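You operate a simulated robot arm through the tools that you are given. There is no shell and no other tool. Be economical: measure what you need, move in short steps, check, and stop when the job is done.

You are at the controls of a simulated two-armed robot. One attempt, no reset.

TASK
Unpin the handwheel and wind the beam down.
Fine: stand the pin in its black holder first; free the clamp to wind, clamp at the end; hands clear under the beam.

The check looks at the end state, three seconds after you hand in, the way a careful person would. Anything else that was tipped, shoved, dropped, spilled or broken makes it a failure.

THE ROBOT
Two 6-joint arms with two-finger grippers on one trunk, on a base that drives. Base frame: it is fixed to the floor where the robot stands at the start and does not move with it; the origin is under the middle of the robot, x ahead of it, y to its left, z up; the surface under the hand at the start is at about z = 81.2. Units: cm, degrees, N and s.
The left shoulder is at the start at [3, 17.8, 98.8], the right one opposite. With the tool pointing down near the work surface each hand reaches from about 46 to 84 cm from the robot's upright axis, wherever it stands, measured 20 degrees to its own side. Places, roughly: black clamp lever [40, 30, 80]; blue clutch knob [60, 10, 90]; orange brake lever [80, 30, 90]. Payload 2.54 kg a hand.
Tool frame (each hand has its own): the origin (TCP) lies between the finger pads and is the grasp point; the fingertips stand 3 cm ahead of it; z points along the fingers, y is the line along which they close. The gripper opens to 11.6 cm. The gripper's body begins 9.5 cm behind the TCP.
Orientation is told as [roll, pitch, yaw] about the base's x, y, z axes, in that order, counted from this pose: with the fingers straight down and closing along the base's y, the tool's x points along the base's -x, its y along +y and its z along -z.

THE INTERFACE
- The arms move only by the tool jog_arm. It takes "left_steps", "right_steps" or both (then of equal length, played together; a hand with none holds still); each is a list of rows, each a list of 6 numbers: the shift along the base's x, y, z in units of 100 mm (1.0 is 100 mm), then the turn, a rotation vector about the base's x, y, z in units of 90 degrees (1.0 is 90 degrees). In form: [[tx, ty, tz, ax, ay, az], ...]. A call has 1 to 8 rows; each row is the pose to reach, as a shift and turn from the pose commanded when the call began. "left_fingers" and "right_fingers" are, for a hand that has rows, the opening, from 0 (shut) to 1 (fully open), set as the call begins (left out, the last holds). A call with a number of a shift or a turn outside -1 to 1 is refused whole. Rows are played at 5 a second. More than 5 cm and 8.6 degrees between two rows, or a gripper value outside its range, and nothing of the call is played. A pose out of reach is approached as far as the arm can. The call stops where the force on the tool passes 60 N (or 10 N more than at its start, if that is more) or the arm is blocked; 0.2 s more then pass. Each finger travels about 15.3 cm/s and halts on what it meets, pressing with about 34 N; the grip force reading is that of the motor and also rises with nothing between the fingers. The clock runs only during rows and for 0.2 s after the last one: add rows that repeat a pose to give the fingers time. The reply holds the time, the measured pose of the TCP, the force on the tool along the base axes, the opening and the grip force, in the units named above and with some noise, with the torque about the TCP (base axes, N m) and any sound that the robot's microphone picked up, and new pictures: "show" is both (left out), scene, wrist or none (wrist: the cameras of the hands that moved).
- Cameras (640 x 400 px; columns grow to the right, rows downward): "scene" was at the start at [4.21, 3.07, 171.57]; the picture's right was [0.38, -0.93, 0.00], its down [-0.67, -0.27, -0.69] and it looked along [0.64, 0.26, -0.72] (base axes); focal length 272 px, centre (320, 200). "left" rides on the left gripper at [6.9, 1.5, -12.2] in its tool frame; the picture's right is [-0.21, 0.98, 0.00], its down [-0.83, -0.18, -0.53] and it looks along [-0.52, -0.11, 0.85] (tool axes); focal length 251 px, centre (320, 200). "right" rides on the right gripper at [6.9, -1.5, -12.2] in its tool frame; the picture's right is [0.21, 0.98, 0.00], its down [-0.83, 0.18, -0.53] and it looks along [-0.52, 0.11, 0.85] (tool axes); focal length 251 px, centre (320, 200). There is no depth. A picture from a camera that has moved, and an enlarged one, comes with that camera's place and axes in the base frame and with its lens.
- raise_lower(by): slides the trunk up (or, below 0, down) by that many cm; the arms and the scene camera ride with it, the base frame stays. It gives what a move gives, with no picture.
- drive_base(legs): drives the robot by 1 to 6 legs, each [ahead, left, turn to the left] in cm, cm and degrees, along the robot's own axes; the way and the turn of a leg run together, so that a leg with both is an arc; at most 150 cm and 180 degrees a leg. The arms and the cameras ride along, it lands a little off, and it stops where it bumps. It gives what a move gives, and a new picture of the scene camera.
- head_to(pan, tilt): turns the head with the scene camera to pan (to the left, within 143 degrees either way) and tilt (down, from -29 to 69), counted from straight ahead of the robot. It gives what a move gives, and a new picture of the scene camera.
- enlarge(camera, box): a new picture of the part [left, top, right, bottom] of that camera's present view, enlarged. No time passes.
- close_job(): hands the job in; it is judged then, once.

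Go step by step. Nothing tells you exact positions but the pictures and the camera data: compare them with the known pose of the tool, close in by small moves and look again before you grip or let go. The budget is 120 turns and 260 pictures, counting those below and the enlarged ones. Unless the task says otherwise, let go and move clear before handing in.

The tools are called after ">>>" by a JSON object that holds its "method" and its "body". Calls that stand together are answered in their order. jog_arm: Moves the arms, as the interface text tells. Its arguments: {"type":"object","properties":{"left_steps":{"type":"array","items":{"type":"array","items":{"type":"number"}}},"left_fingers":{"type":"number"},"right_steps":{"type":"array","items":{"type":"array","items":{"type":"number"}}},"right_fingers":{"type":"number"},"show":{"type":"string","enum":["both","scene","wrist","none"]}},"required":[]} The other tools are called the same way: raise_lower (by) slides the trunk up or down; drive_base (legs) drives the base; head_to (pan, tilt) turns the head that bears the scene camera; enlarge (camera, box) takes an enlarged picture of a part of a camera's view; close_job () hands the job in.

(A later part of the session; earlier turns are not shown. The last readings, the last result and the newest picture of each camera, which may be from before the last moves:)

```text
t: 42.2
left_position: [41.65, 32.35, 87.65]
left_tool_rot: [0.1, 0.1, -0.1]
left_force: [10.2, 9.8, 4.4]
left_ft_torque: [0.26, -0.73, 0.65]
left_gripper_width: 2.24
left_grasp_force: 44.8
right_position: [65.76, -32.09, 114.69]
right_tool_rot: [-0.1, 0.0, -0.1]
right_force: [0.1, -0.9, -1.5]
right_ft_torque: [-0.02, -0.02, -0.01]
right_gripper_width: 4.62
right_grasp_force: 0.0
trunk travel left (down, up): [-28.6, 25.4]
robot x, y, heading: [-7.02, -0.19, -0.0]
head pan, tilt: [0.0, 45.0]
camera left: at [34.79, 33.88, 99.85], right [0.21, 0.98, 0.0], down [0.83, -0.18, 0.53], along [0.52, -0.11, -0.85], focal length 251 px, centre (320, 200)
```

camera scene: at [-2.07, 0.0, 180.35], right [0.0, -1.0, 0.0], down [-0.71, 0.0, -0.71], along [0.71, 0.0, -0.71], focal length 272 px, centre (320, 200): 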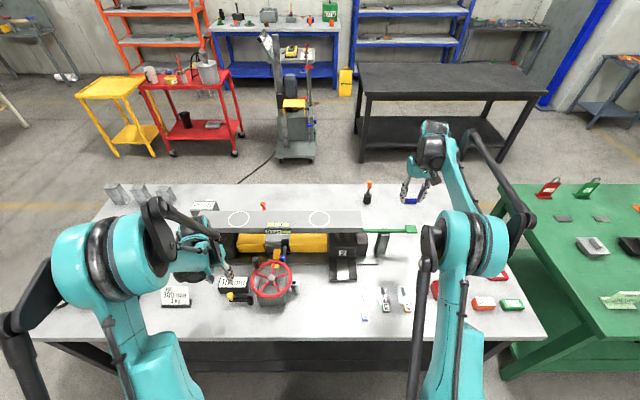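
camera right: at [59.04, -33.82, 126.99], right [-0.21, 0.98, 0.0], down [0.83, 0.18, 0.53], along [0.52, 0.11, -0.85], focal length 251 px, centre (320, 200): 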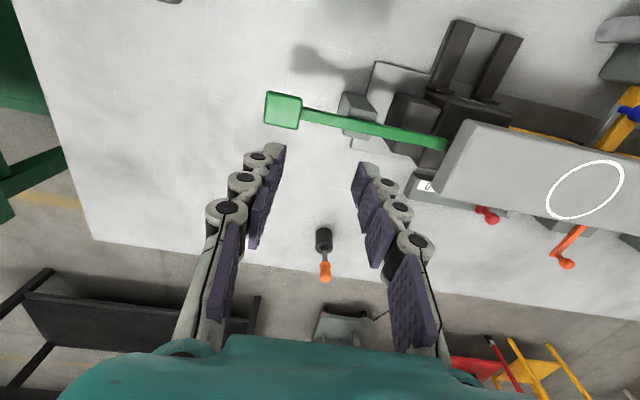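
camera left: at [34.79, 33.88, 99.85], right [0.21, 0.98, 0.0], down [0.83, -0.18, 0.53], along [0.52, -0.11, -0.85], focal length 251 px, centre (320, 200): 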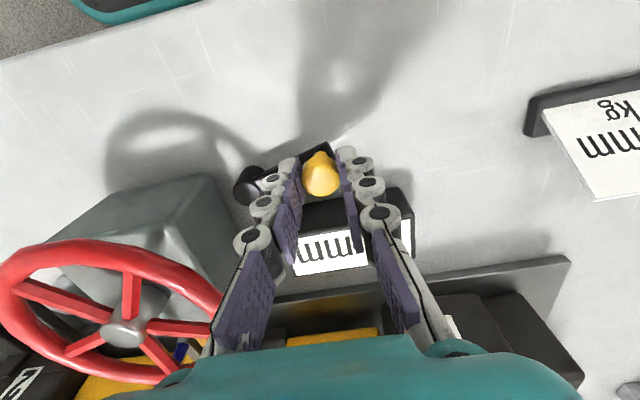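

The lever turns with light friction. Continuing the arc.

>>> {"method": "jog_arm", "body": {"left_steps": [[-0.087, -0.023, 0, 0, 0, 0], [-0.169, -0.068, 0, 0, 0, 0], [-0.244, -0.124, 0, 0, 0, 0], [-0.31, -0.19, 0, 0, 0, 0], [-0.366, -0.265, 0, 0, 0, 0], [-0.411, -0.347, 0, 0, 0, 0]], "show": "both"}}

>>> {"method": "enlarge", "body": {"camera": "left", "box": [180, 80, 440, 260]}}

```text
t: 43.0
left_position: [40.24, 31.87, 87.85]
left_tool_rot: [0.2, 0.4, 0.1]
left_force: [-0.3, 10.0, -56.8]
left_ft_torque: [0.18, -0.18, 0.15]
left_gripper_width: 2.28
left_grasp_force: 45.1
left hand out of reach, approached as far as the arm can: row 2, 3
right_position: [65.96, -31.84, 114.74]
right_tool_rot: [-0.1, 0.0, -0.1]
right_force: [-0.1, -0.5, 0.5]
right_ft_torque: [0.02, 0.0, 0.02]
right_gripper_width: 4.65
right_grasp_force: 0.1
trunk travel left (down, up): [-28.6, 25.4]
robot x, y, heading: [-7.1, -0.05, -0.1]
head pan, tilt: [0.0, 45.0]
stopped in row 3 (left hand): the force on the tool passed its limit at 71 N (the readings are from after the stop); the commanded pose is now the measured one
camera scene: at [-1.59, 0.36, 180.26], right [0.0, -1.0, 0.0], down [-0.71, 0.0, -0.7], along [0.7, 0.0, -0.71], focal length 272 px, centre (320, 200)
camera left: at [33.43, 33.37, 99.93], right [0.21, 0.98, 0.0], down [0.83, -0.18, 0.53], along [0.52, -0.11, -0.85], focal length 251 px, centre (320, 200)
```

scene: 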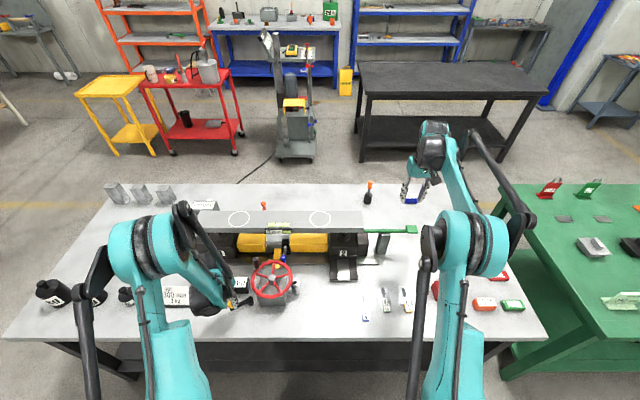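
left: 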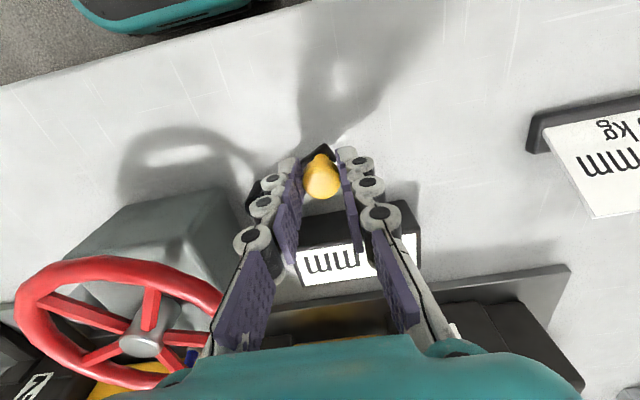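

```text
2.22 times, centred on (310, 170) of left
camera zoom: at [33.43, 33.37, 99.93], right [0.21, 0.98, 0.0], down [0.83, -0.18, 0.53], along [0.52, -0.11, -0.85], focal length 559 px, centre (342, 267)
```

zoom: 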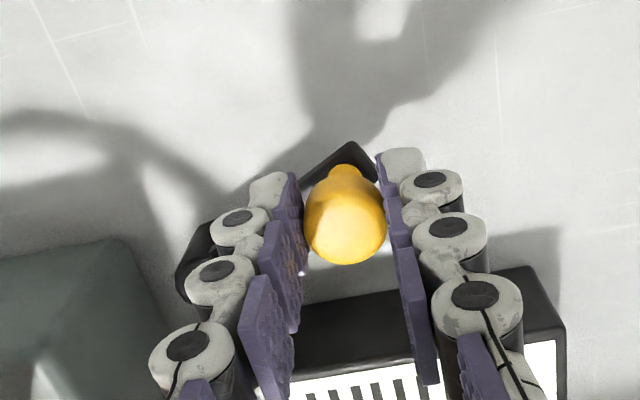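

The left arm reached its near limit. I release the knob, lift, and back off the base for better reach.

>>> {"method": "jog_arm", "body": {"left_steps": [[0, 0, 0, 0, 0, 0], [0, 0, 0, 0, 0, 0]], "left_fingers": 0.35, "show": "none"}}

>>> {"method": "jog_arm", "body": {"left_steps": [[0.05, 0, 0.3, 0, 0, 0], [0.1, 0, 0.6, 0, 0, 0], [0.1, 0, 1.0, 0, 0, 0], [0.1, 0, 1.0, 0, 0, 0]], "show": "scene"}}

>>> {"method": "enlarge", "body": {"camera": "left", "box": [200, 80, 400, 220]}}

>>> {"method": "enlarge", "body": {"camera": "scene", "box": [20, 200, 300, 350]}}

```text
t: 43.6
left_position: [39.99, 31.62, 88.12]
left_tool_rot: [0.1, 0.3, 0.0]
left_force: [-0.4, 0.1, 0.0]
left_ft_torque: [-0.01, -0.01, -0.01]
left_gripper_width: 4.07
left_grasp_force: 0.2
right_position: [65.75, -31.96, 114.85]
right_tool_rot: [-0.1, -0.1, -0.1]
right_force: [-0.1, -0.1, -0.9]
right_ft_torque: [0.0, -0.01, 0.0]
right_gripper_width: 4.62
right_grasp_force: 0.1
trunk travel left (down, up): [-28.6, 25.4]
robot x, y, heading: [-6.78, 0.21, -0.0]
head pan, tilt: [0.0, 45.0]
```

```text
t: 44.6
left_position: [41.19, 31.48, 97.91]
left_tool_rot: [0.2, 0.2, 0.0]
left_force: [1.2, 0.0, 0.2]
left_ft_torque: [-0.02, 0.0, -0.01]
left_gripper_width: 4.05
left_grasp_force: 0.1
right_position: [65.72, -32.06, 114.68]
right_tool_rot: [0.0, 0.1, -0.1]
right_force: [0.6, 0.4, -0.2]
right_ft_torque: [0.0, 0.05, -0.02]
right_gripper_width: 4.64
right_grasp_force: 0.0
trunk travel left (down, up): [-28.6, 25.4]
robot x, y, heading: [-6.49, -0.11, -0.0]
head pan, tilt: [0.0, 45.0]
camera scene: at [-1.97, 0.08, 180.34], right [0.0, -1.0, 0.0], down [-0.71, 0.0, -0.71], along [0.71, 0.0, -0.71], focal length 272 px, centre (320, 200)
```

scene: 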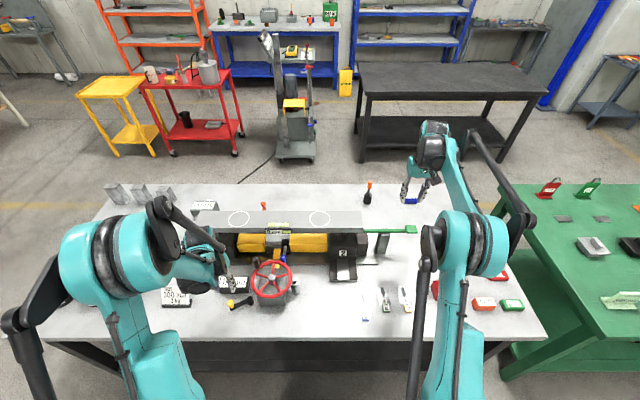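

```text
2.86 times, centred on (300, 150) of left
camera zoom: at [34.31, 32.93, 110.13], right [0.21, 0.98, 0.0], down [0.83, -0.18, 0.53], along [0.52, -0.11, -0.85], focal length 718 px, centre (377, 343)
```

zoom: 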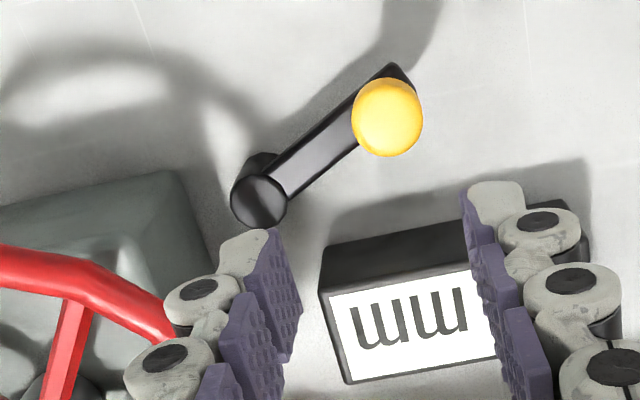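

```text
2.29 times, centred on (160, 275) of scene
camera zoom: at [-1.97, 0.08, 180.34], right [0.0, -1.0, 0.0], down [-0.71, 0.0, -0.71], along [0.71, 0.0, -0.71], focal length 621 px, centre (686, 29)
```

zoom: 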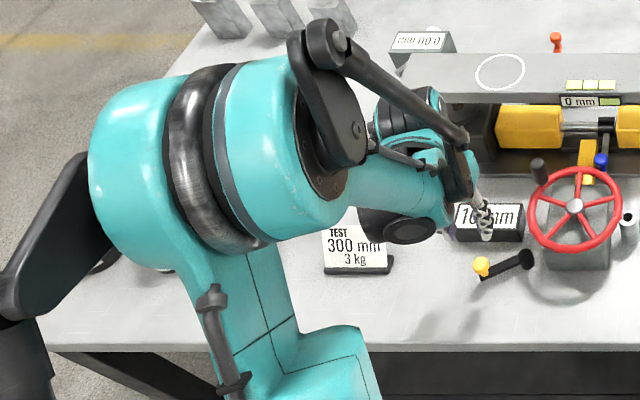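

The lever has turned about 35°. I'll raise the left hand, back the base 12 cm and lower the trunk to get full reach for lever and wheel.

>>> {"method": "jog_arm", "body": {"left_steps": [[0, 0, 0.4, 0, 0, 0], [0, 0, 0.8, 0, 0, 0], [0, 0, 1.0, 0, 0, 0]], "show": "none"}}

>>> {"method": "drive_base", "body": {"legs": [[-12, 0, 0]]}}

>>> {"method": "raise_lower", "body": {"by": -8}}

```text
t: 45.4
left_position: [41.02, 31.56, 108.12]
left_tool_rot: [0.2, 0.2, 0.1]
left_force: [1.1, -0.6, -0.5]
left_ft_torque: [0.0, -0.01, 0.02]
left_gripper_width: 4.06
left_grasp_force: 0.0
right_position: [65.75, -32.15, 114.79]
right_tool_rot: [0.0, -0.1, -0.1]
right_force: [-0.5, -0.3, -0.4]
right_ft_torque: [-0.02, -0.02, -0.03]
right_gripper_width: 4.66
right_grasp_force: 0.1
trunk travel left (down, up): [-28.6, 25.4]
robot x, y, heading: [-6.63, -0.02, -0.0]
head pan, tilt: [0.0, 45.0]
```

```text
t: 46.6
left_position: [28.79, 31.54, 108.12]
left_tool_rot: [0.1, 0.3, 0.1]
left_force: [0.0, -0.3, -0.5]
left_ft_torque: [-0.04, 0.02, 0.0]
left_gripper_width: 4.06
left_grasp_force: 0.2
right_position: [53.55, -32.1, 114.91]
right_tool_rot: [0.0, -0.1, 0.0]
right_force: [0.2, 0.0, 0.8]
right_ft_torque: [-0.02, -0.01, 0.0]
right_gripper_width: 4.64
right_grasp_force: 0.0
trunk travel left (down, up): [-28.6, 25.4]
robot x, y, heading: [-18.77, 0.07, -0.1]
head pan, tilt: [0.0, 45.0]
camera scene: at [-14.23, 0.03, 180.35], right [0.0, -1.0, 0.0], down [-0.71, 0.0, -0.71], along [0.71, 0.0, -0.71], focal length 272 px, centre (320, 200)
```

scene: 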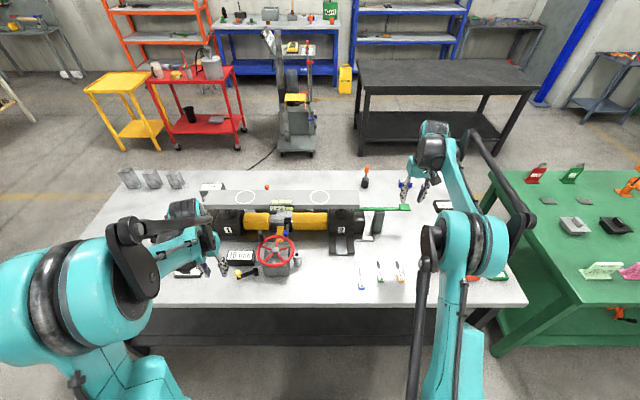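

```text
t: 47.8
left_position: [28.9, 31.44, 100.1]
left_tool_rot: [0.2, 0.2, 0.0]
left_force: [-0.5, 0.9, -0.8]
left_ft_torque: [0.0, 0.0, -0.03]
left_gripper_width: 4.06
left_grasp_force: 0.0
right_position: [53.65, -32.06, 106.91]
right_tool_rot: [0.1, -0.1, 0.1]
right_force: [-0.3, -0.1, 0.5]
right_ft_torque: [0.03, 0.03, -0.02]
right_gripper_width: 4.67
right_grasp_force: 0.0
trunk travel left (down, up): [-20.6, 33.4]
robot x, y, heading: [-18.77, 0.16, -0.1]
head pan, tilt: [0.0, 45.0]
```

Moving back over the knob, now at about (40.5, 32.0).

>>> {"method": "jog_arm", "body": {"left_steps": [[0.4, 0, 0, 0, 0, 0], [0.8, 0.03, -0.1, 0, 0, 0], [1.0, 0.06, -0.2, 0, 0, 0], [1.0, 0.06, -0.2, 0, 0, 0]], "show": "none"}}

>>> {"method": "jog_arm", "body": {"left_steps": [[0.16, 0, -0.3, 0, 0, 0], [0.16, 0, -0.6, 0, 0, 0], [0.16, 0, -0.75, 0, 0, 0], [0.16, 0, -0.75, 0, 0, 0]], "left_fingers": 0.45, "show": "wrist"}}

```text
t: 48.8
left_position: [38.87, 32.15, 98.25]
left_tool_rot: [0.2, 0.1, 0.1]
left_force: [0.6, -0.1, 0.6]
left_ft_torque: [0.0, -0.01, 0.0]
left_gripper_width: 4.05
left_grasp_force: 0.2
right_position: [53.55, -32.07, 106.87]
right_tool_rot: [0.0, -0.1, 0.0]
right_force: [-1.2, -0.8, 0.1]
right_ft_torque: [0.02, -0.02, 0.0]
right_gripper_width: 4.63
right_grasp_force: 0.1
trunk travel left (down, up): [-20.6, 33.4]
robot x, y, heading: [-18.64, 0.16, -0.1]
head pan, tilt: [0.0, 45.0]
```

```text
t: 49.8
left_position: [40.6, 32.19, 90.68]
left_tool_rot: [0.3, 0.1, 0.1]
left_force: [-0.5, 0.6, 0.4]
left_ft_torque: [0.0, -0.05, 0.02]
left_gripper_width: 5.21
left_grasp_force: 0.1
right_position: [53.67, -32.04, 106.93]
right_tool_rot: [0.0, -0.1, -0.1]
right_force: [-0.4, -0.1, -0.5]
right_ft_torque: [0.03, -0.01, 0.01]
right_gripper_width: 4.63
right_grasp_force: 0.1
trunk travel left (down, up): [-20.6, 33.4]
robot x, y, heading: [-19.16, 0.07, 0.0]
head pan, tilt: [0.0, 45.0]
camera left: at [33.8, 33.73, 102.86], right [0.21, 0.98, 0.0], down [0.83, -0.18, 0.53], along [0.52, -0.11, -0.85], focal length 251 px, centre (320, 200)
```

left: 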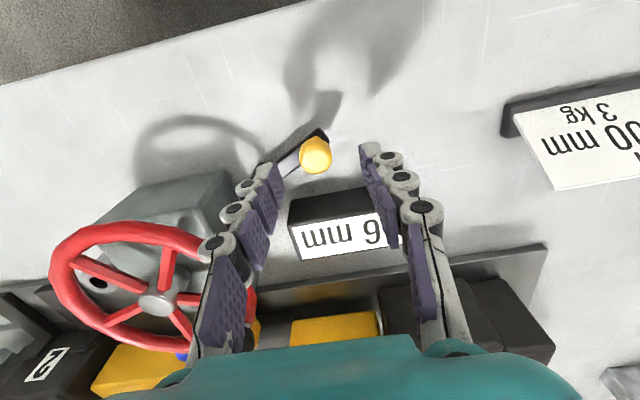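

>>> {"method": "jog_arm", "body": {"left_steps": [[-0.01, -0.015, -0.15, 0, 0, 0], [-0.01, -0.015, -0.29, 0, 0, 0], [-0.01, -0.015, -0.29, 0, 0, 0]], "show": "none"}}

>>> {"method": "jog_arm", "body": {"left_steps": [[0, 0, 0, 0, 0, 0], [0, 0, 0, 0, 0, 0], [0, 0, 0, 0, 0, 0]], "left_fingers": 0, "show": "wrist"}}

```text
t: 50.6
left_position: [40.72, 32.2, 87.77]
left_tool_rot: [0.1, 0.3, 0.2]
left_force: [0.1, -0.3, 0.3]
left_ft_torque: [-0.01, 0.0, 0.03]
left_gripper_width: 5.21
left_grasp_force: 0.1
right_position: [53.71, -32.0, 106.79]
right_tool_rot: [0.0, 0.1, 0.0]
right_force: [-0.3, 0.4, 1.0]
right_ft_torque: [0.02, 0.02, -0.01]
right_gripper_width: 4.66
right_grasp_force: 0.1
trunk travel left (down, up): [-20.6, 33.4]
robot x, y, heading: [-18.65, -0.16, 0.1]
head pan, tilt: [0.0, 45.0]
```

```text
t: 51.4
left_position: [40.72, 31.87, 87.72]
left_tool_rot: [0.2, 0.4, -0.1]
left_force: [1.6, -11.4, -5.6]
left_ft_torque: [-0.37, -0.19, -0.07]
left_gripper_width: 2.28
left_grasp_force: 45.0
right_position: [53.75, -32.24, 106.81]
right_tool_rot: [0.1, -0.1, 0.0]
right_force: [0.4, -0.3, -0.4]
right_ft_torque: [-0.02, 0.0, 0.0]
right_gripper_width: 4.65
right_grasp_force: 0.0
trunk travel left (down, up): [-20.6, 33.4]
robot x, y, heading: [-18.94, -0.43, -0.2]
head pan, tilt: [0.0, 45.0]
camera left: at [33.92, 33.45, 99.91], right [0.21, 0.98, 0.0], down [0.83, -0.18, 0.53], along [0.52, -0.11, -0.85], focal length 251 px, centre (320, 200)
```

left: 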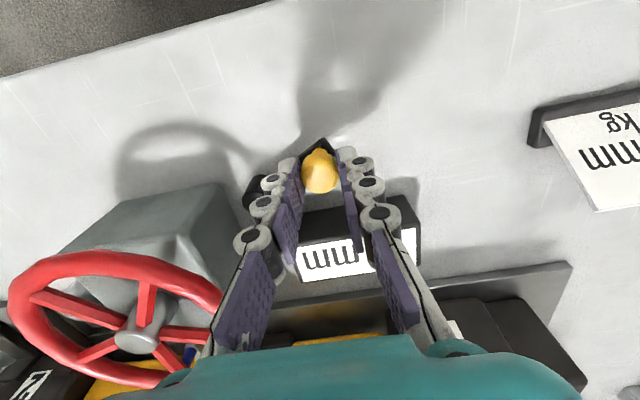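

Gripped again. Continuing the arc to feel for the end stop.

>>> {"method": "jog_arm", "body": {"left_steps": [[-0.083, -0.037, 0, 0, 0, 0], [-0.16, -0.097, 0, 0, 0, 0], [-0.23, -0.169, 0, 0, 0, 0], [-0.286, -0.25, 0, 0, 0, 0], [-0.328, -0.34, 0, 0, 0, 0], [-0.356, -0.435, 0, 0, 0, 0], [-0.37, -0.53, 0, 0, 0, 0]], "show": "both"}}

```text
t: 53.0
left_position: [36.56, 27.12, 87.73]
left_tool_rot: [0.0, 0.5, 0.2]
left_force: [-22.7, 15.0, -8.0]
left_ft_torque: [0.61, 1.08, 0.73]
left_gripper_width: 2.28
left_grasp_force: 45.2
right_position: [53.57, -31.74, 107.02]
right_tool_rot: [0.0, -0.1, 0.1]
right_force: [-0.4, -0.6, -0.2]
right_ft_torque: [0.0, 0.0, 0.0]
right_gripper_width: 4.67
right_grasp_force: 0.0
trunk travel left (down, up): [-20.6, 33.4]
robot x, y, heading: [-19.23, -0.04, -0.0]
head pan, tilt: [0.0, 45.0]
camera scene: at [-14.41, 0.26, 172.34], right [0.0, -1.0, 0.0], down [-0.71, 0.0, -0.71], along [0.71, 0.0, -0.71], focal length 272 px, centre (320, 200)
camera left: at [29.7, 28.48, 99.92], right [0.21, 0.98, 0.0], down [0.83, -0.18, 0.53], along [0.51, -0.11, -0.85], focal length 251 px, centre (320, 200)
```

scene: 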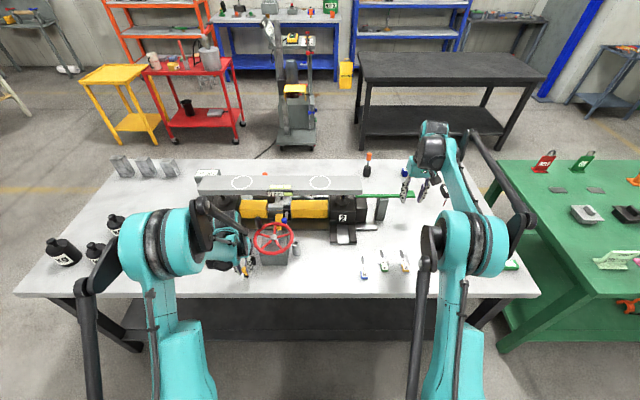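
left: 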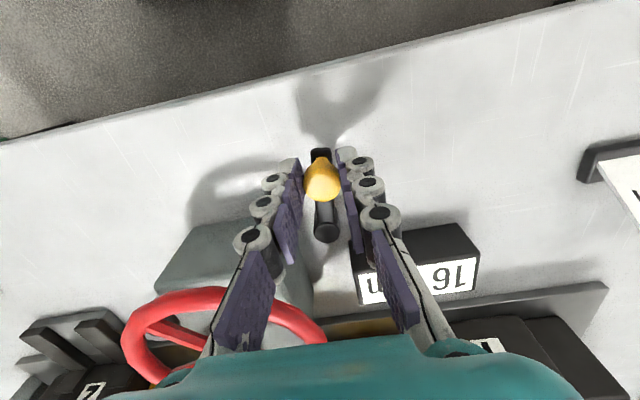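

The lever now points at the robot (~90°). Testing a bit further for a stop.

>>> {"method": "jog_arm", "body": {"left_steps": [[0.03, -0.05, 0, 0, 0, 0], [0.05, -0.1, 0, 0, 0, 0], [0.07, -0.15, 0, 0, 0, 0]], "show": "wrist"}}

```text
t: 53.6
left_position: [36.7, 25.96, 87.7]
left_tool_rot: [0.3, 1.0, 0.3]
left_force: [-9.1, 6.4, 3.2]
left_ft_torque: [0.15, 0.79, 0.01]
left_gripper_width: 2.29
left_grasp_force: 45.5
right_position: [53.62, -31.82, 106.95]
right_tool_rot: [0.0, 0.0, 0.2]
right_force: [0.3, -0.5, -0.4]
right_ft_torque: [0.01, 0.01, -0.02]
right_gripper_width: 4.64
right_grasp_force: 0.1
trunk travel left (down, up): [-20.6, 33.4]
robot x, y, heading: [-19.01, 0.04, -0.1]
head pan, tilt: [0.0, 45.0]
stopped in row 3 (left hand): the force on the tool passed its limit at 62 N (the readings are from after the stop); the commanded pose is now the measured one
camera left: at [30.01, 27.48, 100.0], right [0.21, 0.98, 0.0], down [0.84, -0.18, 0.52], along [0.51, -0.11, -0.86], focal length 251 px, centre (320, 200)
```

left: 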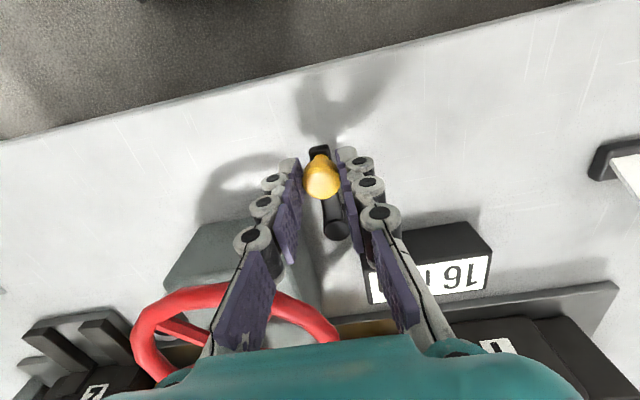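

The lever reached its stop at about 90°, so the clamp should be free. Releasing and rising to look.

>>> {"method": "jog_arm", "body": {"left_steps": [[0, 0, 0, 0, 0, 0], [0, 0, 0, 0, 0, 0]], "left_fingers": 0.45, "show": "none"}}

>>> {"method": "jog_arm", "body": {"left_steps": [[0, 0, 0.3, 0, 0, 0], [0, 0, 0.6, 0, 0, 0], [0, 0, 1.0, 0, 0, 0], [0.4, 0, 1.0, 0, 0, 0], [0.8, 0, 1.0, 0, 0, 0], [1.0, 0, 1.0, 0, 0, 0]], "show": "wrist"}}

>>> {"method": "enlarge", "body": {"camera": "left", "box": [140, 50, 460, 280]}}

>>> {"method": "enlarge", "body": {"camera": "scene", "box": [190, 170, 390, 290]}}

```text
t: 54.2
left_position: [36.92, 26.01, 87.66]
left_tool_rot: [0.2, 0.9, 0.2]
left_force: [0.0, -0.3, 0.5]
left_ft_torque: [-0.03, -0.01, 0.02]
left_gripper_width: 5.22
left_grasp_force: 0.0
right_position: [53.67, -31.9, 106.82]
right_tool_rot: [0.0, 0.0, 0.0]
right_force: [0.1, 0.4, -1.2]
right_ft_torque: [-0.04, -0.03, -0.02]
right_gripper_width: 4.63
right_grasp_force: 0.0
trunk travel left (down, up): [-20.6, 33.4]
robot x, y, heading: [-19.12, -0.08, -0.0]
head pan, tilt: [0.0, 45.0]
```

```text
t: 55.6
left_position: [46.85, 25.72, 97.43]
left_tool_rot: [0.3, 1.0, 0.1]
left_force: [-0.2, 0.2, -0.6]
left_ft_torque: [0.02, -0.02, -0.01]
left_gripper_width: 5.25
left_grasp_force: 0.2
right_position: [53.66, -31.94, 106.71]
right_tool_rot: [0.0, 0.0, 0.0]
right_force: [0.1, 0.7, -0.1]
right_ft_torque: [-0.02, 0.02, -0.03]
right_gripper_width: 4.63
right_grasp_force: 0.0
trunk travel left (down, up): [-20.6, 33.4]
robot x, y, heading: [-19.25, -0.04, -0.2]
head pan, tilt: [0.0, 45.0]
camera left: at [40.14, 27.27, 109.79], right [0.21, 0.98, 0.0], down [0.84, -0.18, 0.52], along [0.51, -0.11, -0.85], focal length 251 px, centre (320, 200)
```

left: 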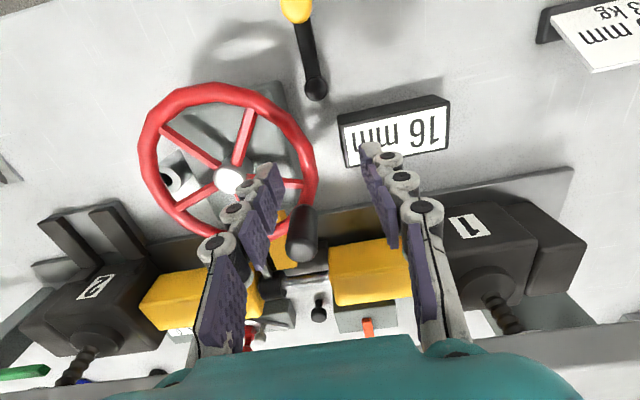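

```text
1.74 times, centred on (300, 165) of left
camera zoom: at [40.14, 27.27, 109.79], right [0.21, 0.98, 0.0], down [0.84, -0.18, 0.52], along [0.51, -0.11, -0.85], focal length 437 px, centre (355, 261)
```

zoom: 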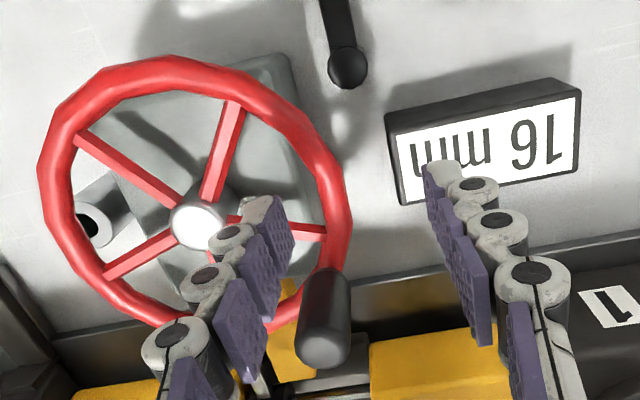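

```text
3.20 times, centred on (290, 230) of scene
camera zoom: at [-14.13, 0.06, 172.34], right [0.0, -1.0, 0.0], down [-0.71, 0.0, -0.71], along [0.71, 0.0, -0.71], focal length 870 px, centre (416, 104)
```

zoom: 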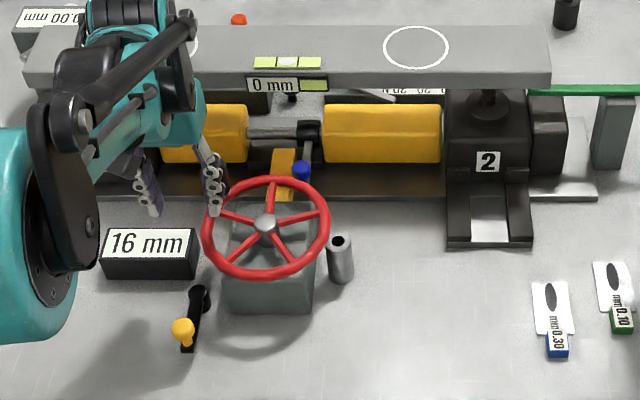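

Clamp lever is free at its stop. Now I move the left hand over the crank handle near (52.1,23.3), rising first.

>>> {"method": "jog_arm", "body": {"left_steps": [[0, 0, 0.2, 0, 0, 0], [0, 0, 0.45, 0, 0, 0], [0.25, -0.12, 0.45, 0, 0, 0], [0.52, -0.24, 0.45, 0, 0, 0], [0.52, -0.24, 0.45, 0, 0, 0]], "show": "wrist"}}

>>> {"method": "enlarge", "body": {"camera": "scene", "box": [210, 190, 330, 280]}}

```text
t: 56.8
left_position: [52.15, 23.55, 101.98]
left_tool_rot: [0.2, 0.9, 0.1]
left_force: [-0.3, -0.2, -0.4]
left_ft_torque: [0.04, 0.01, -0.01]
left_gripper_width: 5.22
left_grasp_force: 0.1
right_position: [53.67, -32.01, 106.72]
right_tool_rot: [0.0, -0.1, -0.1]
right_force: [0.2, 0.3, 0.2]
right_ft_torque: [0.01, -0.01, 0.0]
right_gripper_width: 4.67
right_grasp_force: 0.0
trunk travel left (down, up): [-20.6, 33.4]
robot x, y, heading: [-18.97, 0.03, 0.0]
head pan, tilt: [0.0, 45.0]
camera left: at [45.43, 24.99, 114.31], right [0.21, 0.98, 0.0], down [0.83, -0.18, 0.52], along [0.51, -0.11, -0.85], focal length 251 px, centre (320, 200)
```

left: 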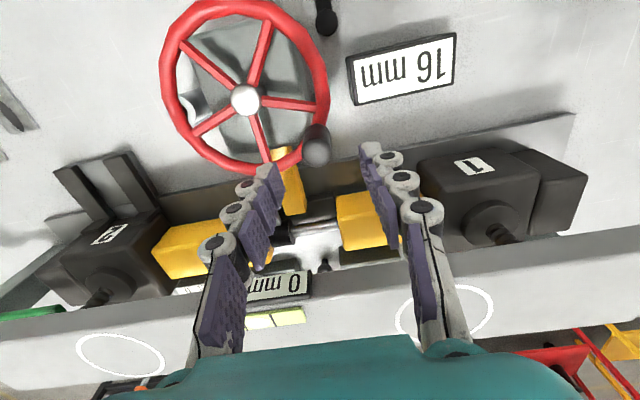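

```text
4.44 times, centred on (270, 235) of scene
camera zoom: at [-14.28, 0.06, 172.35], right [0.0, -1.0, 0.0], down [-0.71, 0.0, -0.71], along [0.71, 0.0, -0.71], focal length 1208 px, centre (542, 44)
```

zoom: 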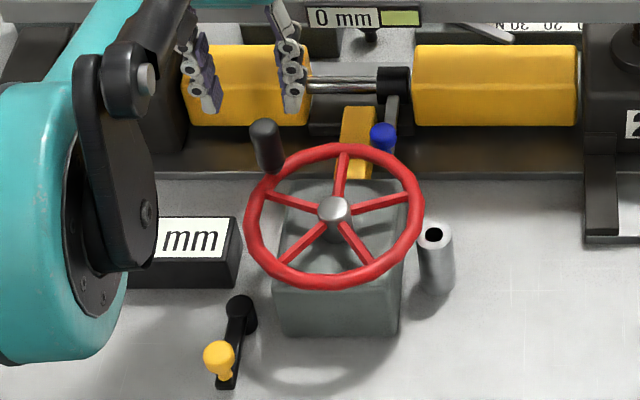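

Handle at (52.0,23.45). Descending around it and checking.

>>> {"method": "jog_arm", "body": {"left_steps": [[-0.01, -0.01, -0.3, 0, 0, 0], [-0.01, -0.01, -0.5, 0, 0, 0], [-0.01, -0.01, -0.68, 0, 0, 0], [-0.01, -0.01, -0.68, 0, 0, 0]], "show": "wrist"}}

>>> {"method": "enlarge", "body": {"camera": "scene", "box": [210, 190, 330, 280]}}

```text
t: 57.8
left_position: [51.89, 23.26, 95.38]
left_tool_rot: [0.2, 1.0, 0.1]
left_force: [0.5, 0.6, 0.2]
left_ft_torque: [-0.01, -0.03, 0.01]
left_gripper_width: 5.21
left_grasp_force: 0.1
right_position: [53.63, -31.94, 106.78]
right_tool_rot: [0.0, -0.2, -0.1]
right_force: [-0.4, -1.1, 0.0]
right_ft_torque: [0.02, -0.03, 0.02]
right_gripper_width: 4.63
right_grasp_force: 0.1
trunk travel left (down, up): [-20.6, 33.4]
robot x, y, heading: [-18.99, 0.39, 0.0]
head pan, tilt: [0.0, 45.0]
camera left: at [45.3, 24.7, 107.69], right [0.21, 0.98, 0.0], down [0.83, -0.18, 0.52], along [0.51, -0.11, -0.85], focal length 251 px, centre (320, 200)
```

left: 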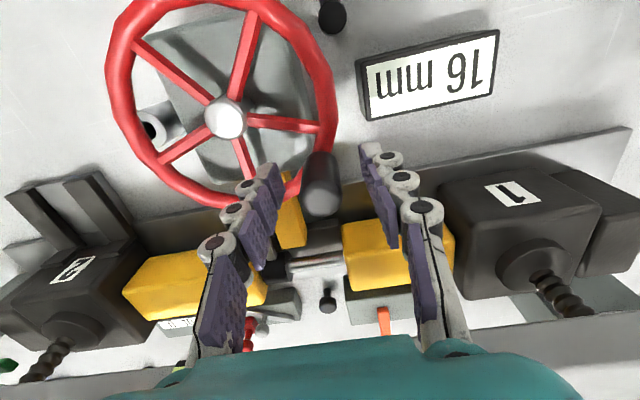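

```text
4.44 times, centred on (270, 235) of scene
camera zoom: at [-14.25, 0.03, 172.35], right [0.0, -1.0, 0.0], down [-0.71, 0.0, -0.71], along [0.71, 0.0, -0.71], focal length 1208 px, centre (542, 44)
```

zoom: 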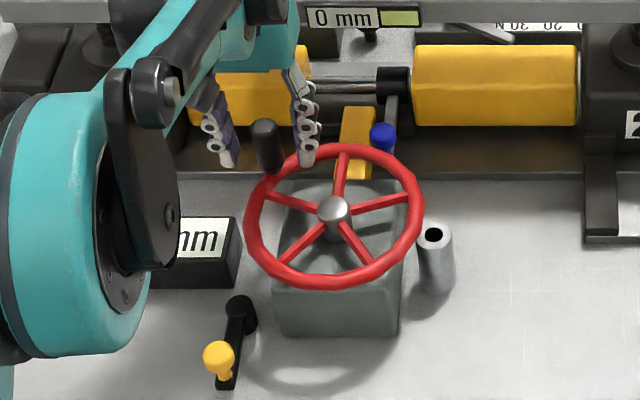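

Handle is centred between the fingers. Closing.

>>> {"method": "jog_arm", "body": {"left_steps": [[-0.02, 0.01, 0, 0, 0, 0], [-0.02, 0.01, 0, 0, 0, 0], [-0.02, 0.01, 0, 0, 0, 0], [-0.02, 0.01, 0, 0, 0, 0]], "left_fingers": 0, "show": "wrist"}}

```text
t: 58.8
left_position: [51.73, 23.35, 95.49]
left_tool_rot: [0.2, 0.9, 0.1]
left_force: [0.0, 1.8, 2.7]
left_ft_torque: [0.06, 0.04, 0.03]
left_gripper_width: 2.31
left_grasp_force: 44.9
right_position: [53.65, -31.92, 106.74]
right_tool_rot: [0.1, -0.1, 0.0]
right_force: [-0.4, 0.3, 0.0]
right_ft_torque: [-0.02, -0.01, 0.01]
right_gripper_width: 4.61
right_grasp_force: 0.0
trunk travel left (down, up): [-20.6, 33.4]
robot x, y, heading: [-19.15, -0.2, 0.2]
head pan, tilt: [0.0, 45.0]
camera left: at [45.08, 24.84, 107.68], right [0.21, 0.98, 0.0], down [0.83, -0.18, 0.52], along [0.51, -0.11, -0.85], focal length 251 px, centre (320, 200)
```

left: 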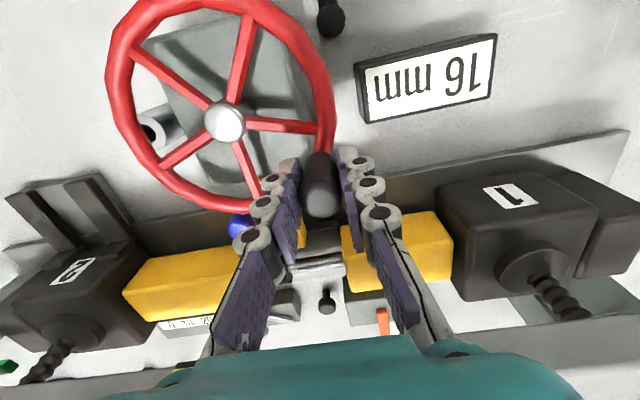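

Held. Trying the wheel clockwise 30° first, watching force and the readout.

>>> {"method": "jog_arm", "body": {"left_steps": [[0.049, -0.035, 0, 0, 0, 0], [0.094, -0.076, 0, 0, 0, 0], [0.135, -0.12, 0, 0, 0, 0], [0.173, -0.166, 0, 0, 0, 0], [0.234, -0.269, 0, 0, 0, 0]], "show": "wrist"}}

>>> {"method": "enlarge", "body": {"camera": "scene", "box": [190, 170, 390, 290]}}

```text
t: 60.0
left_position: [54.05, 20.72, 95.45]
left_tool_rot: [0.2, 0.9, 0.0]
left_force: [-2.6, -0.3, 1.2]
left_ft_torque: [-0.01, 0.1, 0.03]
left_gripper_width: 2.33
left_grasp_force: 45.0
right_position: [53.54, -32.08, 106.79]
right_tool_rot: [0.0, -0.1, 0.0]
right_force: [0.8, -0.4, 0.2]
right_ft_torque: [0.01, 0.02, -0.03]
right_gripper_width: 4.67
right_grasp_force: 0.1
trunk travel left (down, up): [-20.6, 33.4]
robot x, y, heading: [-19.26, 0.15, -0.2]
head pan, tilt: [0.0, 45.0]
camera left: at [47.41, 22.17, 107.68], right [0.21, 0.98, 0.0], down [0.83, -0.18, 0.52], along [0.51, -0.11, -0.85], focal length 251 px, centre (320, 200)
```

left: 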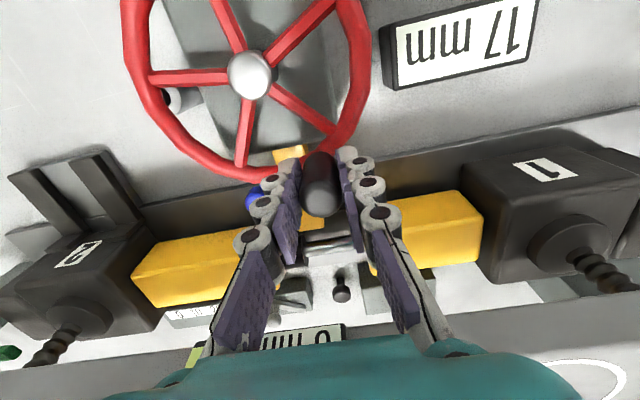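

```text
3.20 times, centred on (290, 230) of scene
camera zoom: at [-14.27, -0.03, 172.34], right [0.0, -1.0, 0.0], down [-0.71, 0.0, -0.71], along [0.71, 0.0, -0.71], focal length 870 px, centre (416, 104)
```

zoom: 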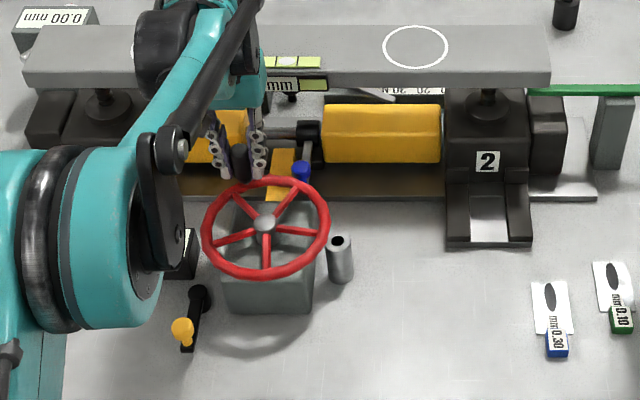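

The readout is live: clockwise 30° raised it to 17 mm, so counter-clockwise lowers it. Winding counter-clockwise now in arcs.

>>> {"method": "jog_arm", "body": {"left_steps": [[-0.076, 0.122, 0, 0, 0, 0], [-0.175, 0.225, 0, 0, 0, 0], [-0.294, 0.306, 0, 0, 0, 0], [-0.428, 0.359, 0, 0, 0, 0], [-0.569, 0.384, 0, 0, 0, 0], [-0.713, 0.379, 0, 0, 0, 0], [-0.852, 0.345, 0, 0, 0, 0], [-0.981, 0.282, 0, 0, 0, 0]], "show": "both"}}

```text
t: 61.8
left_position: [44.39, 23.68, 95.34]
left_tool_rot: [0.1, 0.9, 0.1]
left_force: [-0.1, -4.6, 8.9]
left_ft_torque: [-0.03, -0.5, 0.0]
left_gripper_width: 2.32
left_grasp_force: 44.8
right_position: [53.57, -32.06, 106.8]
right_tool_rot: [0.0, -0.1, 0.0]
right_force: [-0.5, -0.1, -0.7]
right_ft_torque: [0.01, -0.03, 0.01]
right_gripper_width: 4.65
right_grasp_force: 0.1
trunk travel left (down, up): [-20.6, 33.4]
robot x, y, heading: [-19.7, -0.08, 0.1]
head pan, tilt: [0.0, 45.0]
camera scene: at [-14.31, -0.08, 172.34], right [0.0, -1.0, 0.0], down [-0.71, 0.0, -0.71], along [0.71, 0.0, -0.71], focal length 272 px, centre (320, 200)
camera left: at [37.66, 25.12, 107.67], right [0.21, 0.98, 0.0], down [0.83, -0.18, 0.52], along [0.51, -0.11, -0.85], focal length 251 px, centre (320, 200)
```

scene: 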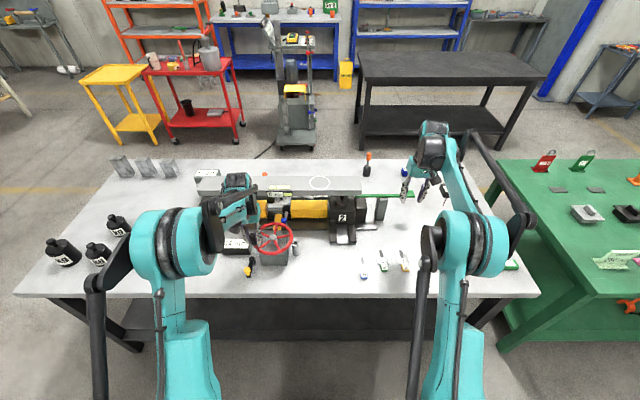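
left: 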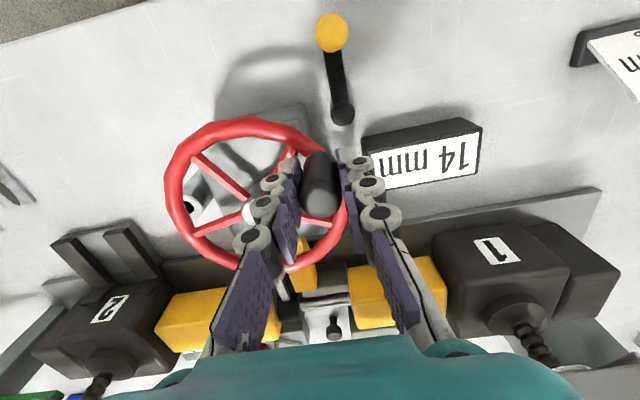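

Readout now 14 mm, about 11 mm per turn. Continuing counter-clockwise.

>>> {"method": "jog_arm", "body": {"left_steps": [[-0.138, -0.114, 0, 0, 0, 0], [-0.243, -0.26, 0, 0, 0, 0], [-0.305, -0.428, 0, 0, 0, 0], [-0.323, -0.607, 0, 0, 0, 0], [-0.293, -0.784, 0, 0, 0, 0], [-0.237, -0.916, 0, 0, 0, 0], [-0.192, -0.987, 0, 0, 0, 0]], "show": "wrist"}}

>>> {"method": "enlarge", "body": {"camera": "scene", "box": [190, 170, 390, 290]}}

```text
t: 63.4
left_position: [42.32, 13.44, 95.48]
left_tool_rot: [0.0, 0.9, 0.0]
left_force: [-18.1, -15.1, 3.8]
left_ft_torque: [-0.61, 0.82, -0.01]
left_gripper_width: 2.3
left_grasp_force: 44.8
right_position: [53.45, -32.15, 106.93]
right_tool_rot: [0.1, -0.2, 0.0]
right_force: [-0.4, -0.1, -1.0]
right_ft_torque: [0.0, -0.02, -0.03]
right_gripper_width: 4.66
right_grasp_force: 0.1
trunk travel left (down, up): [-20.6, 33.4]
robot x, y, heading: [-18.79, -0.17, -0.0]
head pan, tilt: [0.0, 45.0]
camera left: at [35.48, 14.95, 107.66], right [0.21, 0.98, 0.0], down [0.83, -0.18, 0.52], along [0.51, -0.11, -0.85], focal length 251 px, centre (320, 200)
```

left: 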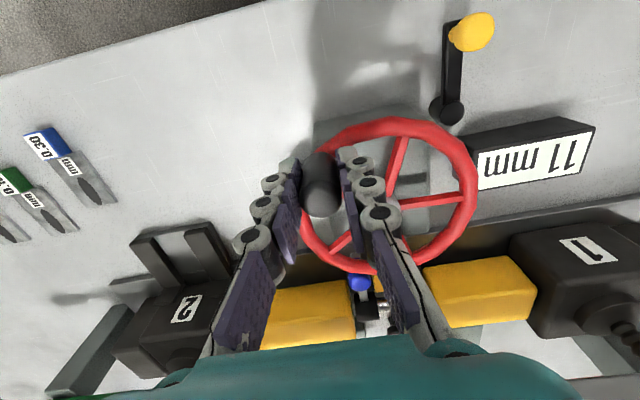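

```text
3.20 times, centred on (290, 230) of scene
camera zoom: at [-14.57, -0.27, 172.36], right [0.0, -1.0, 0.0], down [-0.71, 0.0, -0.71], along [0.71, 0.0, -0.71], focal length 870 px, centre (416, 104)
```

zoom: 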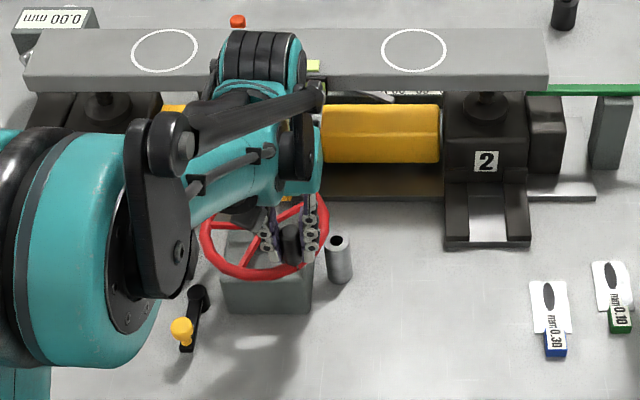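

Beam is visibly lower and the readout is 11 mm. Continuing with a slightly corrected circle centre.

>>> {"method": "jog_arm", "body": {"left_steps": [[0.089, -0.149, 0, 0, 0, 0], [0.245, -0.244, 0, 0, 0, 0], [0.42, -0.296, 0, 0, 0, 0], [0.603, -0.301, 0, 0, 0, 0], [0.781, -0.258, 0, 0, 0, 0], [0.911, -0.192, 0, 0, 0, 0], [0.97, -0.149, 0, 0, 0, 0]], "show": "wrist"}}

```text
t: 65.0
left_position: [52.16, 12.03, 95.38]
left_tool_rot: [0.3, 0.9, 0.1]
left_force: [12.6, -12.9, 11.3]
left_ft_torque: [-0.41, -0.63, -0.03]
left_gripper_width: 2.31
left_grasp_force: 45.1
right_position: [53.68, -32.14, 106.74]
right_tool_rot: [0.1, 0.1, -0.1]
right_force: [-0.1, -0.5, 0.8]
right_ft_torque: [-0.01, 0.02, -0.01]
right_gripper_width: 4.63
right_grasp_force: 0.0
trunk travel left (down, up): [-20.6, 33.4]
robot x, y, heading: [-18.78, -0.08, 0.0]
head pan, tilt: [0.0, 45.0]
camera left: at [45.47, 13.58, 107.66], right [0.21, 0.98, 0.0], down [0.83, -0.18, 0.52], along [0.51, -0.11, -0.85], focal length 251 px, centre (320, 200)
```

left: 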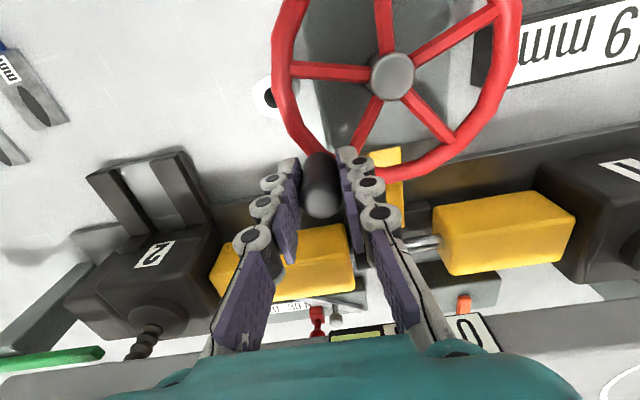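

About 8–9 mm now. Continuing around the far side.

>>> {"method": "jog_arm", "body": {"left_steps": [[0.124, 0.098, 0, 0, 0, 0], [0.214, 0.246, 0, 0, 0, 0], [0.264, 0.412, 0, 0, 0, 0], [0.273, 0.585, 0, 0, 0, 0], [0.24, 0.754, 0, 0, 0, 0], [0.18, 0.89, 0, 0, 0, 0], [0.124, 0.972, 0, 0, 0, 0]], "show": "wrist"}}

>>> {"method": "enlarge", "body": {"camera": "scene", "box": [190, 170, 390, 290]}}

```text
t: 66.6
left_position: [53.05, 22.32, 95.4]
left_tool_rot: [0.2, 0.9, 0.2]
left_force: [10.1, 12.7, 28.1]
left_ft_torque: [0.44, -0.66, -0.01]
left_gripper_width: 2.33
left_grasp_force: 44.7
right_position: [53.47, -31.85, 107.01]
right_tool_rot: [-0.1, -0.1, 0.0]
right_force: [-1.0, -0.2, -0.2]
right_ft_torque: [0.01, 0.02, 0.03]
right_gripper_width: 4.6
right_grasp_force: 0.1
trunk travel left (down, up): [-20.6, 33.4]
robot x, y, heading: [-19.17, -0.01, -0.1]
head pan, tilt: [0.0, 45.0]
camera left: at [46.32, 23.72, 107.65], right [0.21, 0.98, 0.0], down [0.83, -0.18, 0.52], along [0.51, -0.11, -0.85], focal length 251 px, centre (320, 200)
```

left: 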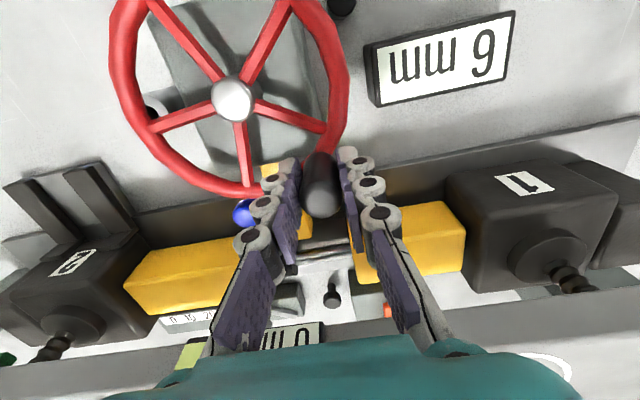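

```text
3.20 times, centred on (290, 230) of scene
camera zoom: at [-14.45, 0.11, 172.35], right [0.0, -1.0, 0.0], down [-0.71, 0.0, -0.71], along [0.71, 0.0, -0.71], focal length 870 px, centre (416, 104)
```

zoom: 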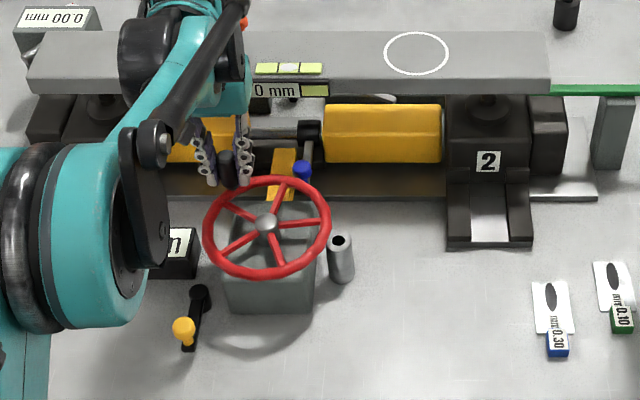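

Now about 6 mm. Continuing, with a touch of lift to relieve the vertical force.

>>> {"method": "jog_arm", "body": {"left_steps": [[-0.156, 0.16, 0.02, 0, 0, 0], [-0.313, 0.24, 0.02, 0, 0, 0], [-0.484, 0.279, 0.02, 0, 0, 0], [-0.659, 0.276, 0.02, 0, 0, 0], [-0.829, 0.231, 0.02, 0, 0, 0], [-0.962, 0.16, 0.02, 0, 0, 0]], "show": "wrist"}}

```text
t: 68.0
left_position: [43.83, 23.45, 95.42]
left_tool_rot: [0.3, 0.9, 0.0]
left_force: [6.7, -12.2, 0.9]
left_ft_torque: [-0.43, -0.84, 0.0]
left_gripper_width: 2.32
left_grasp_force: 44.7
right_position: [53.65, -32.19, 106.68]
right_tool_rot: [0.1, -0.1, 0.0]
right_force: [0.7, 0.5, -0.7]
right_ft_torque: [0.01, 0.02, 0.0]
right_gripper_width: 4.65
right_grasp_force: 0.0
trunk travel left (down, up): [-20.6, 33.4]
robot x, y, heading: [-18.89, -0.16, 0.1]
head pan, tilt: [0.0, 45.0]
camera left: at [37.1, 24.82, 107.64], right [0.21, 0.98, 0.0], down [0.83, -0.18, 0.52], along [0.51, -0.11, -0.85], focal length 251 px, centre (320, 200)
```

left: 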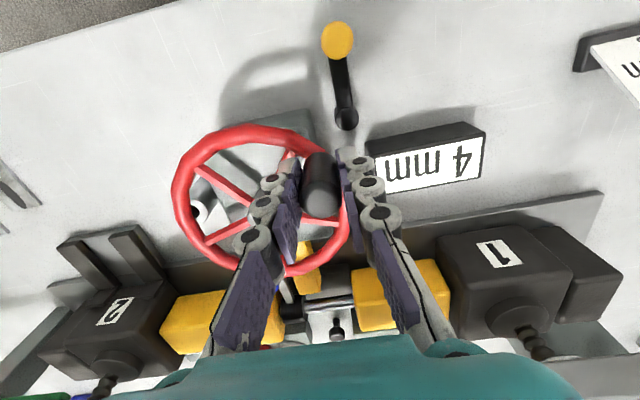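

4 mm. Continuing toward the bottom.

>>> {"method": "jog_arm", "body": {"left_steps": [[-0.122, -0.129, 0, 0, 0, 0], [-0.22, -0.268, 0, 0, 0, 0], [-0.281, -0.428, 0, 0, 0, 0], [-0.302, -0.597, 0, 0, 0, 0], [-0.281, -0.766, 0, 0, 0, 0], [-0.231, -0.904, 0, 0, 0, 0], [-0.196, -0.968, 0, 0, 0, 0]], "show": "wrist"}}

>>> {"method": "enlarge", "body": {"camera": "scene", "box": [190, 170, 390, 290]}}

```text
t: 69.6
left_position: [41.76, 13.98, 95.29]
left_tool_rot: [0.2, 1.1, 0.1]
left_force: [-5.3, -3.3, -33.6]
left_ft_torque: [-0.02, 0.89, -0.05]
left_gripper_width: 2.32
left_grasp_force: 44.7
right_position: [53.83, -32.02, 106.73]
right_tool_rot: [0.1, 0.1, 0.0]
right_force: [0.7, -0.2, -0.4]
right_ft_torque: [-0.03, 0.0, -0.01]
right_gripper_width: 4.63
right_grasp_force: 0.0
trunk travel left (down, up): [-20.6, 33.4]
robot x, y, heading: [-19.0, 0.14, 0.1]
head pan, tilt: [0.0, 45.0]
camera left: at [35.17, 15.44, 107.69], right [0.21, 0.98, 0.0], down [0.84, -0.18, 0.52], along [0.5, -0.11, -0.86], focal length 251 px, centre (320, 200)
```

left: 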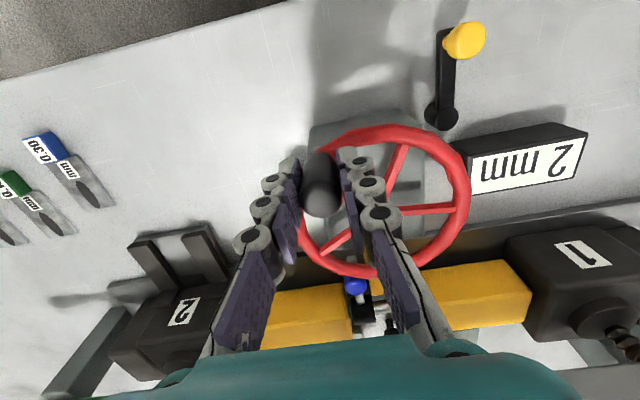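

```text
3.20 times, centred on (290, 230) of scene
camera zoom: at [-13.94, 0.05, 172.33], right [0.0, -1.0, 0.0], down [-0.71, 0.0, -0.71], along [0.71, 0.0, -0.71], focal length 870 px, centre (416, 104)
```

zoom: 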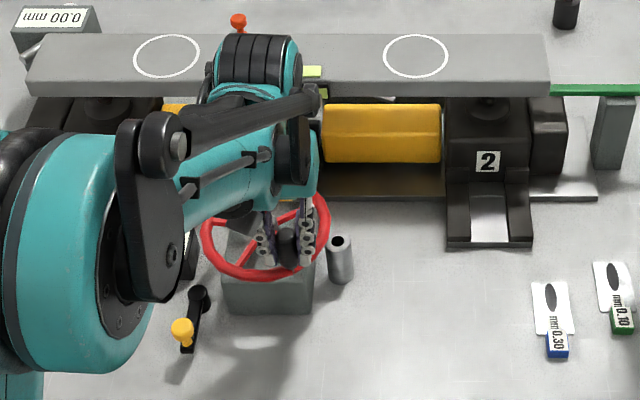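

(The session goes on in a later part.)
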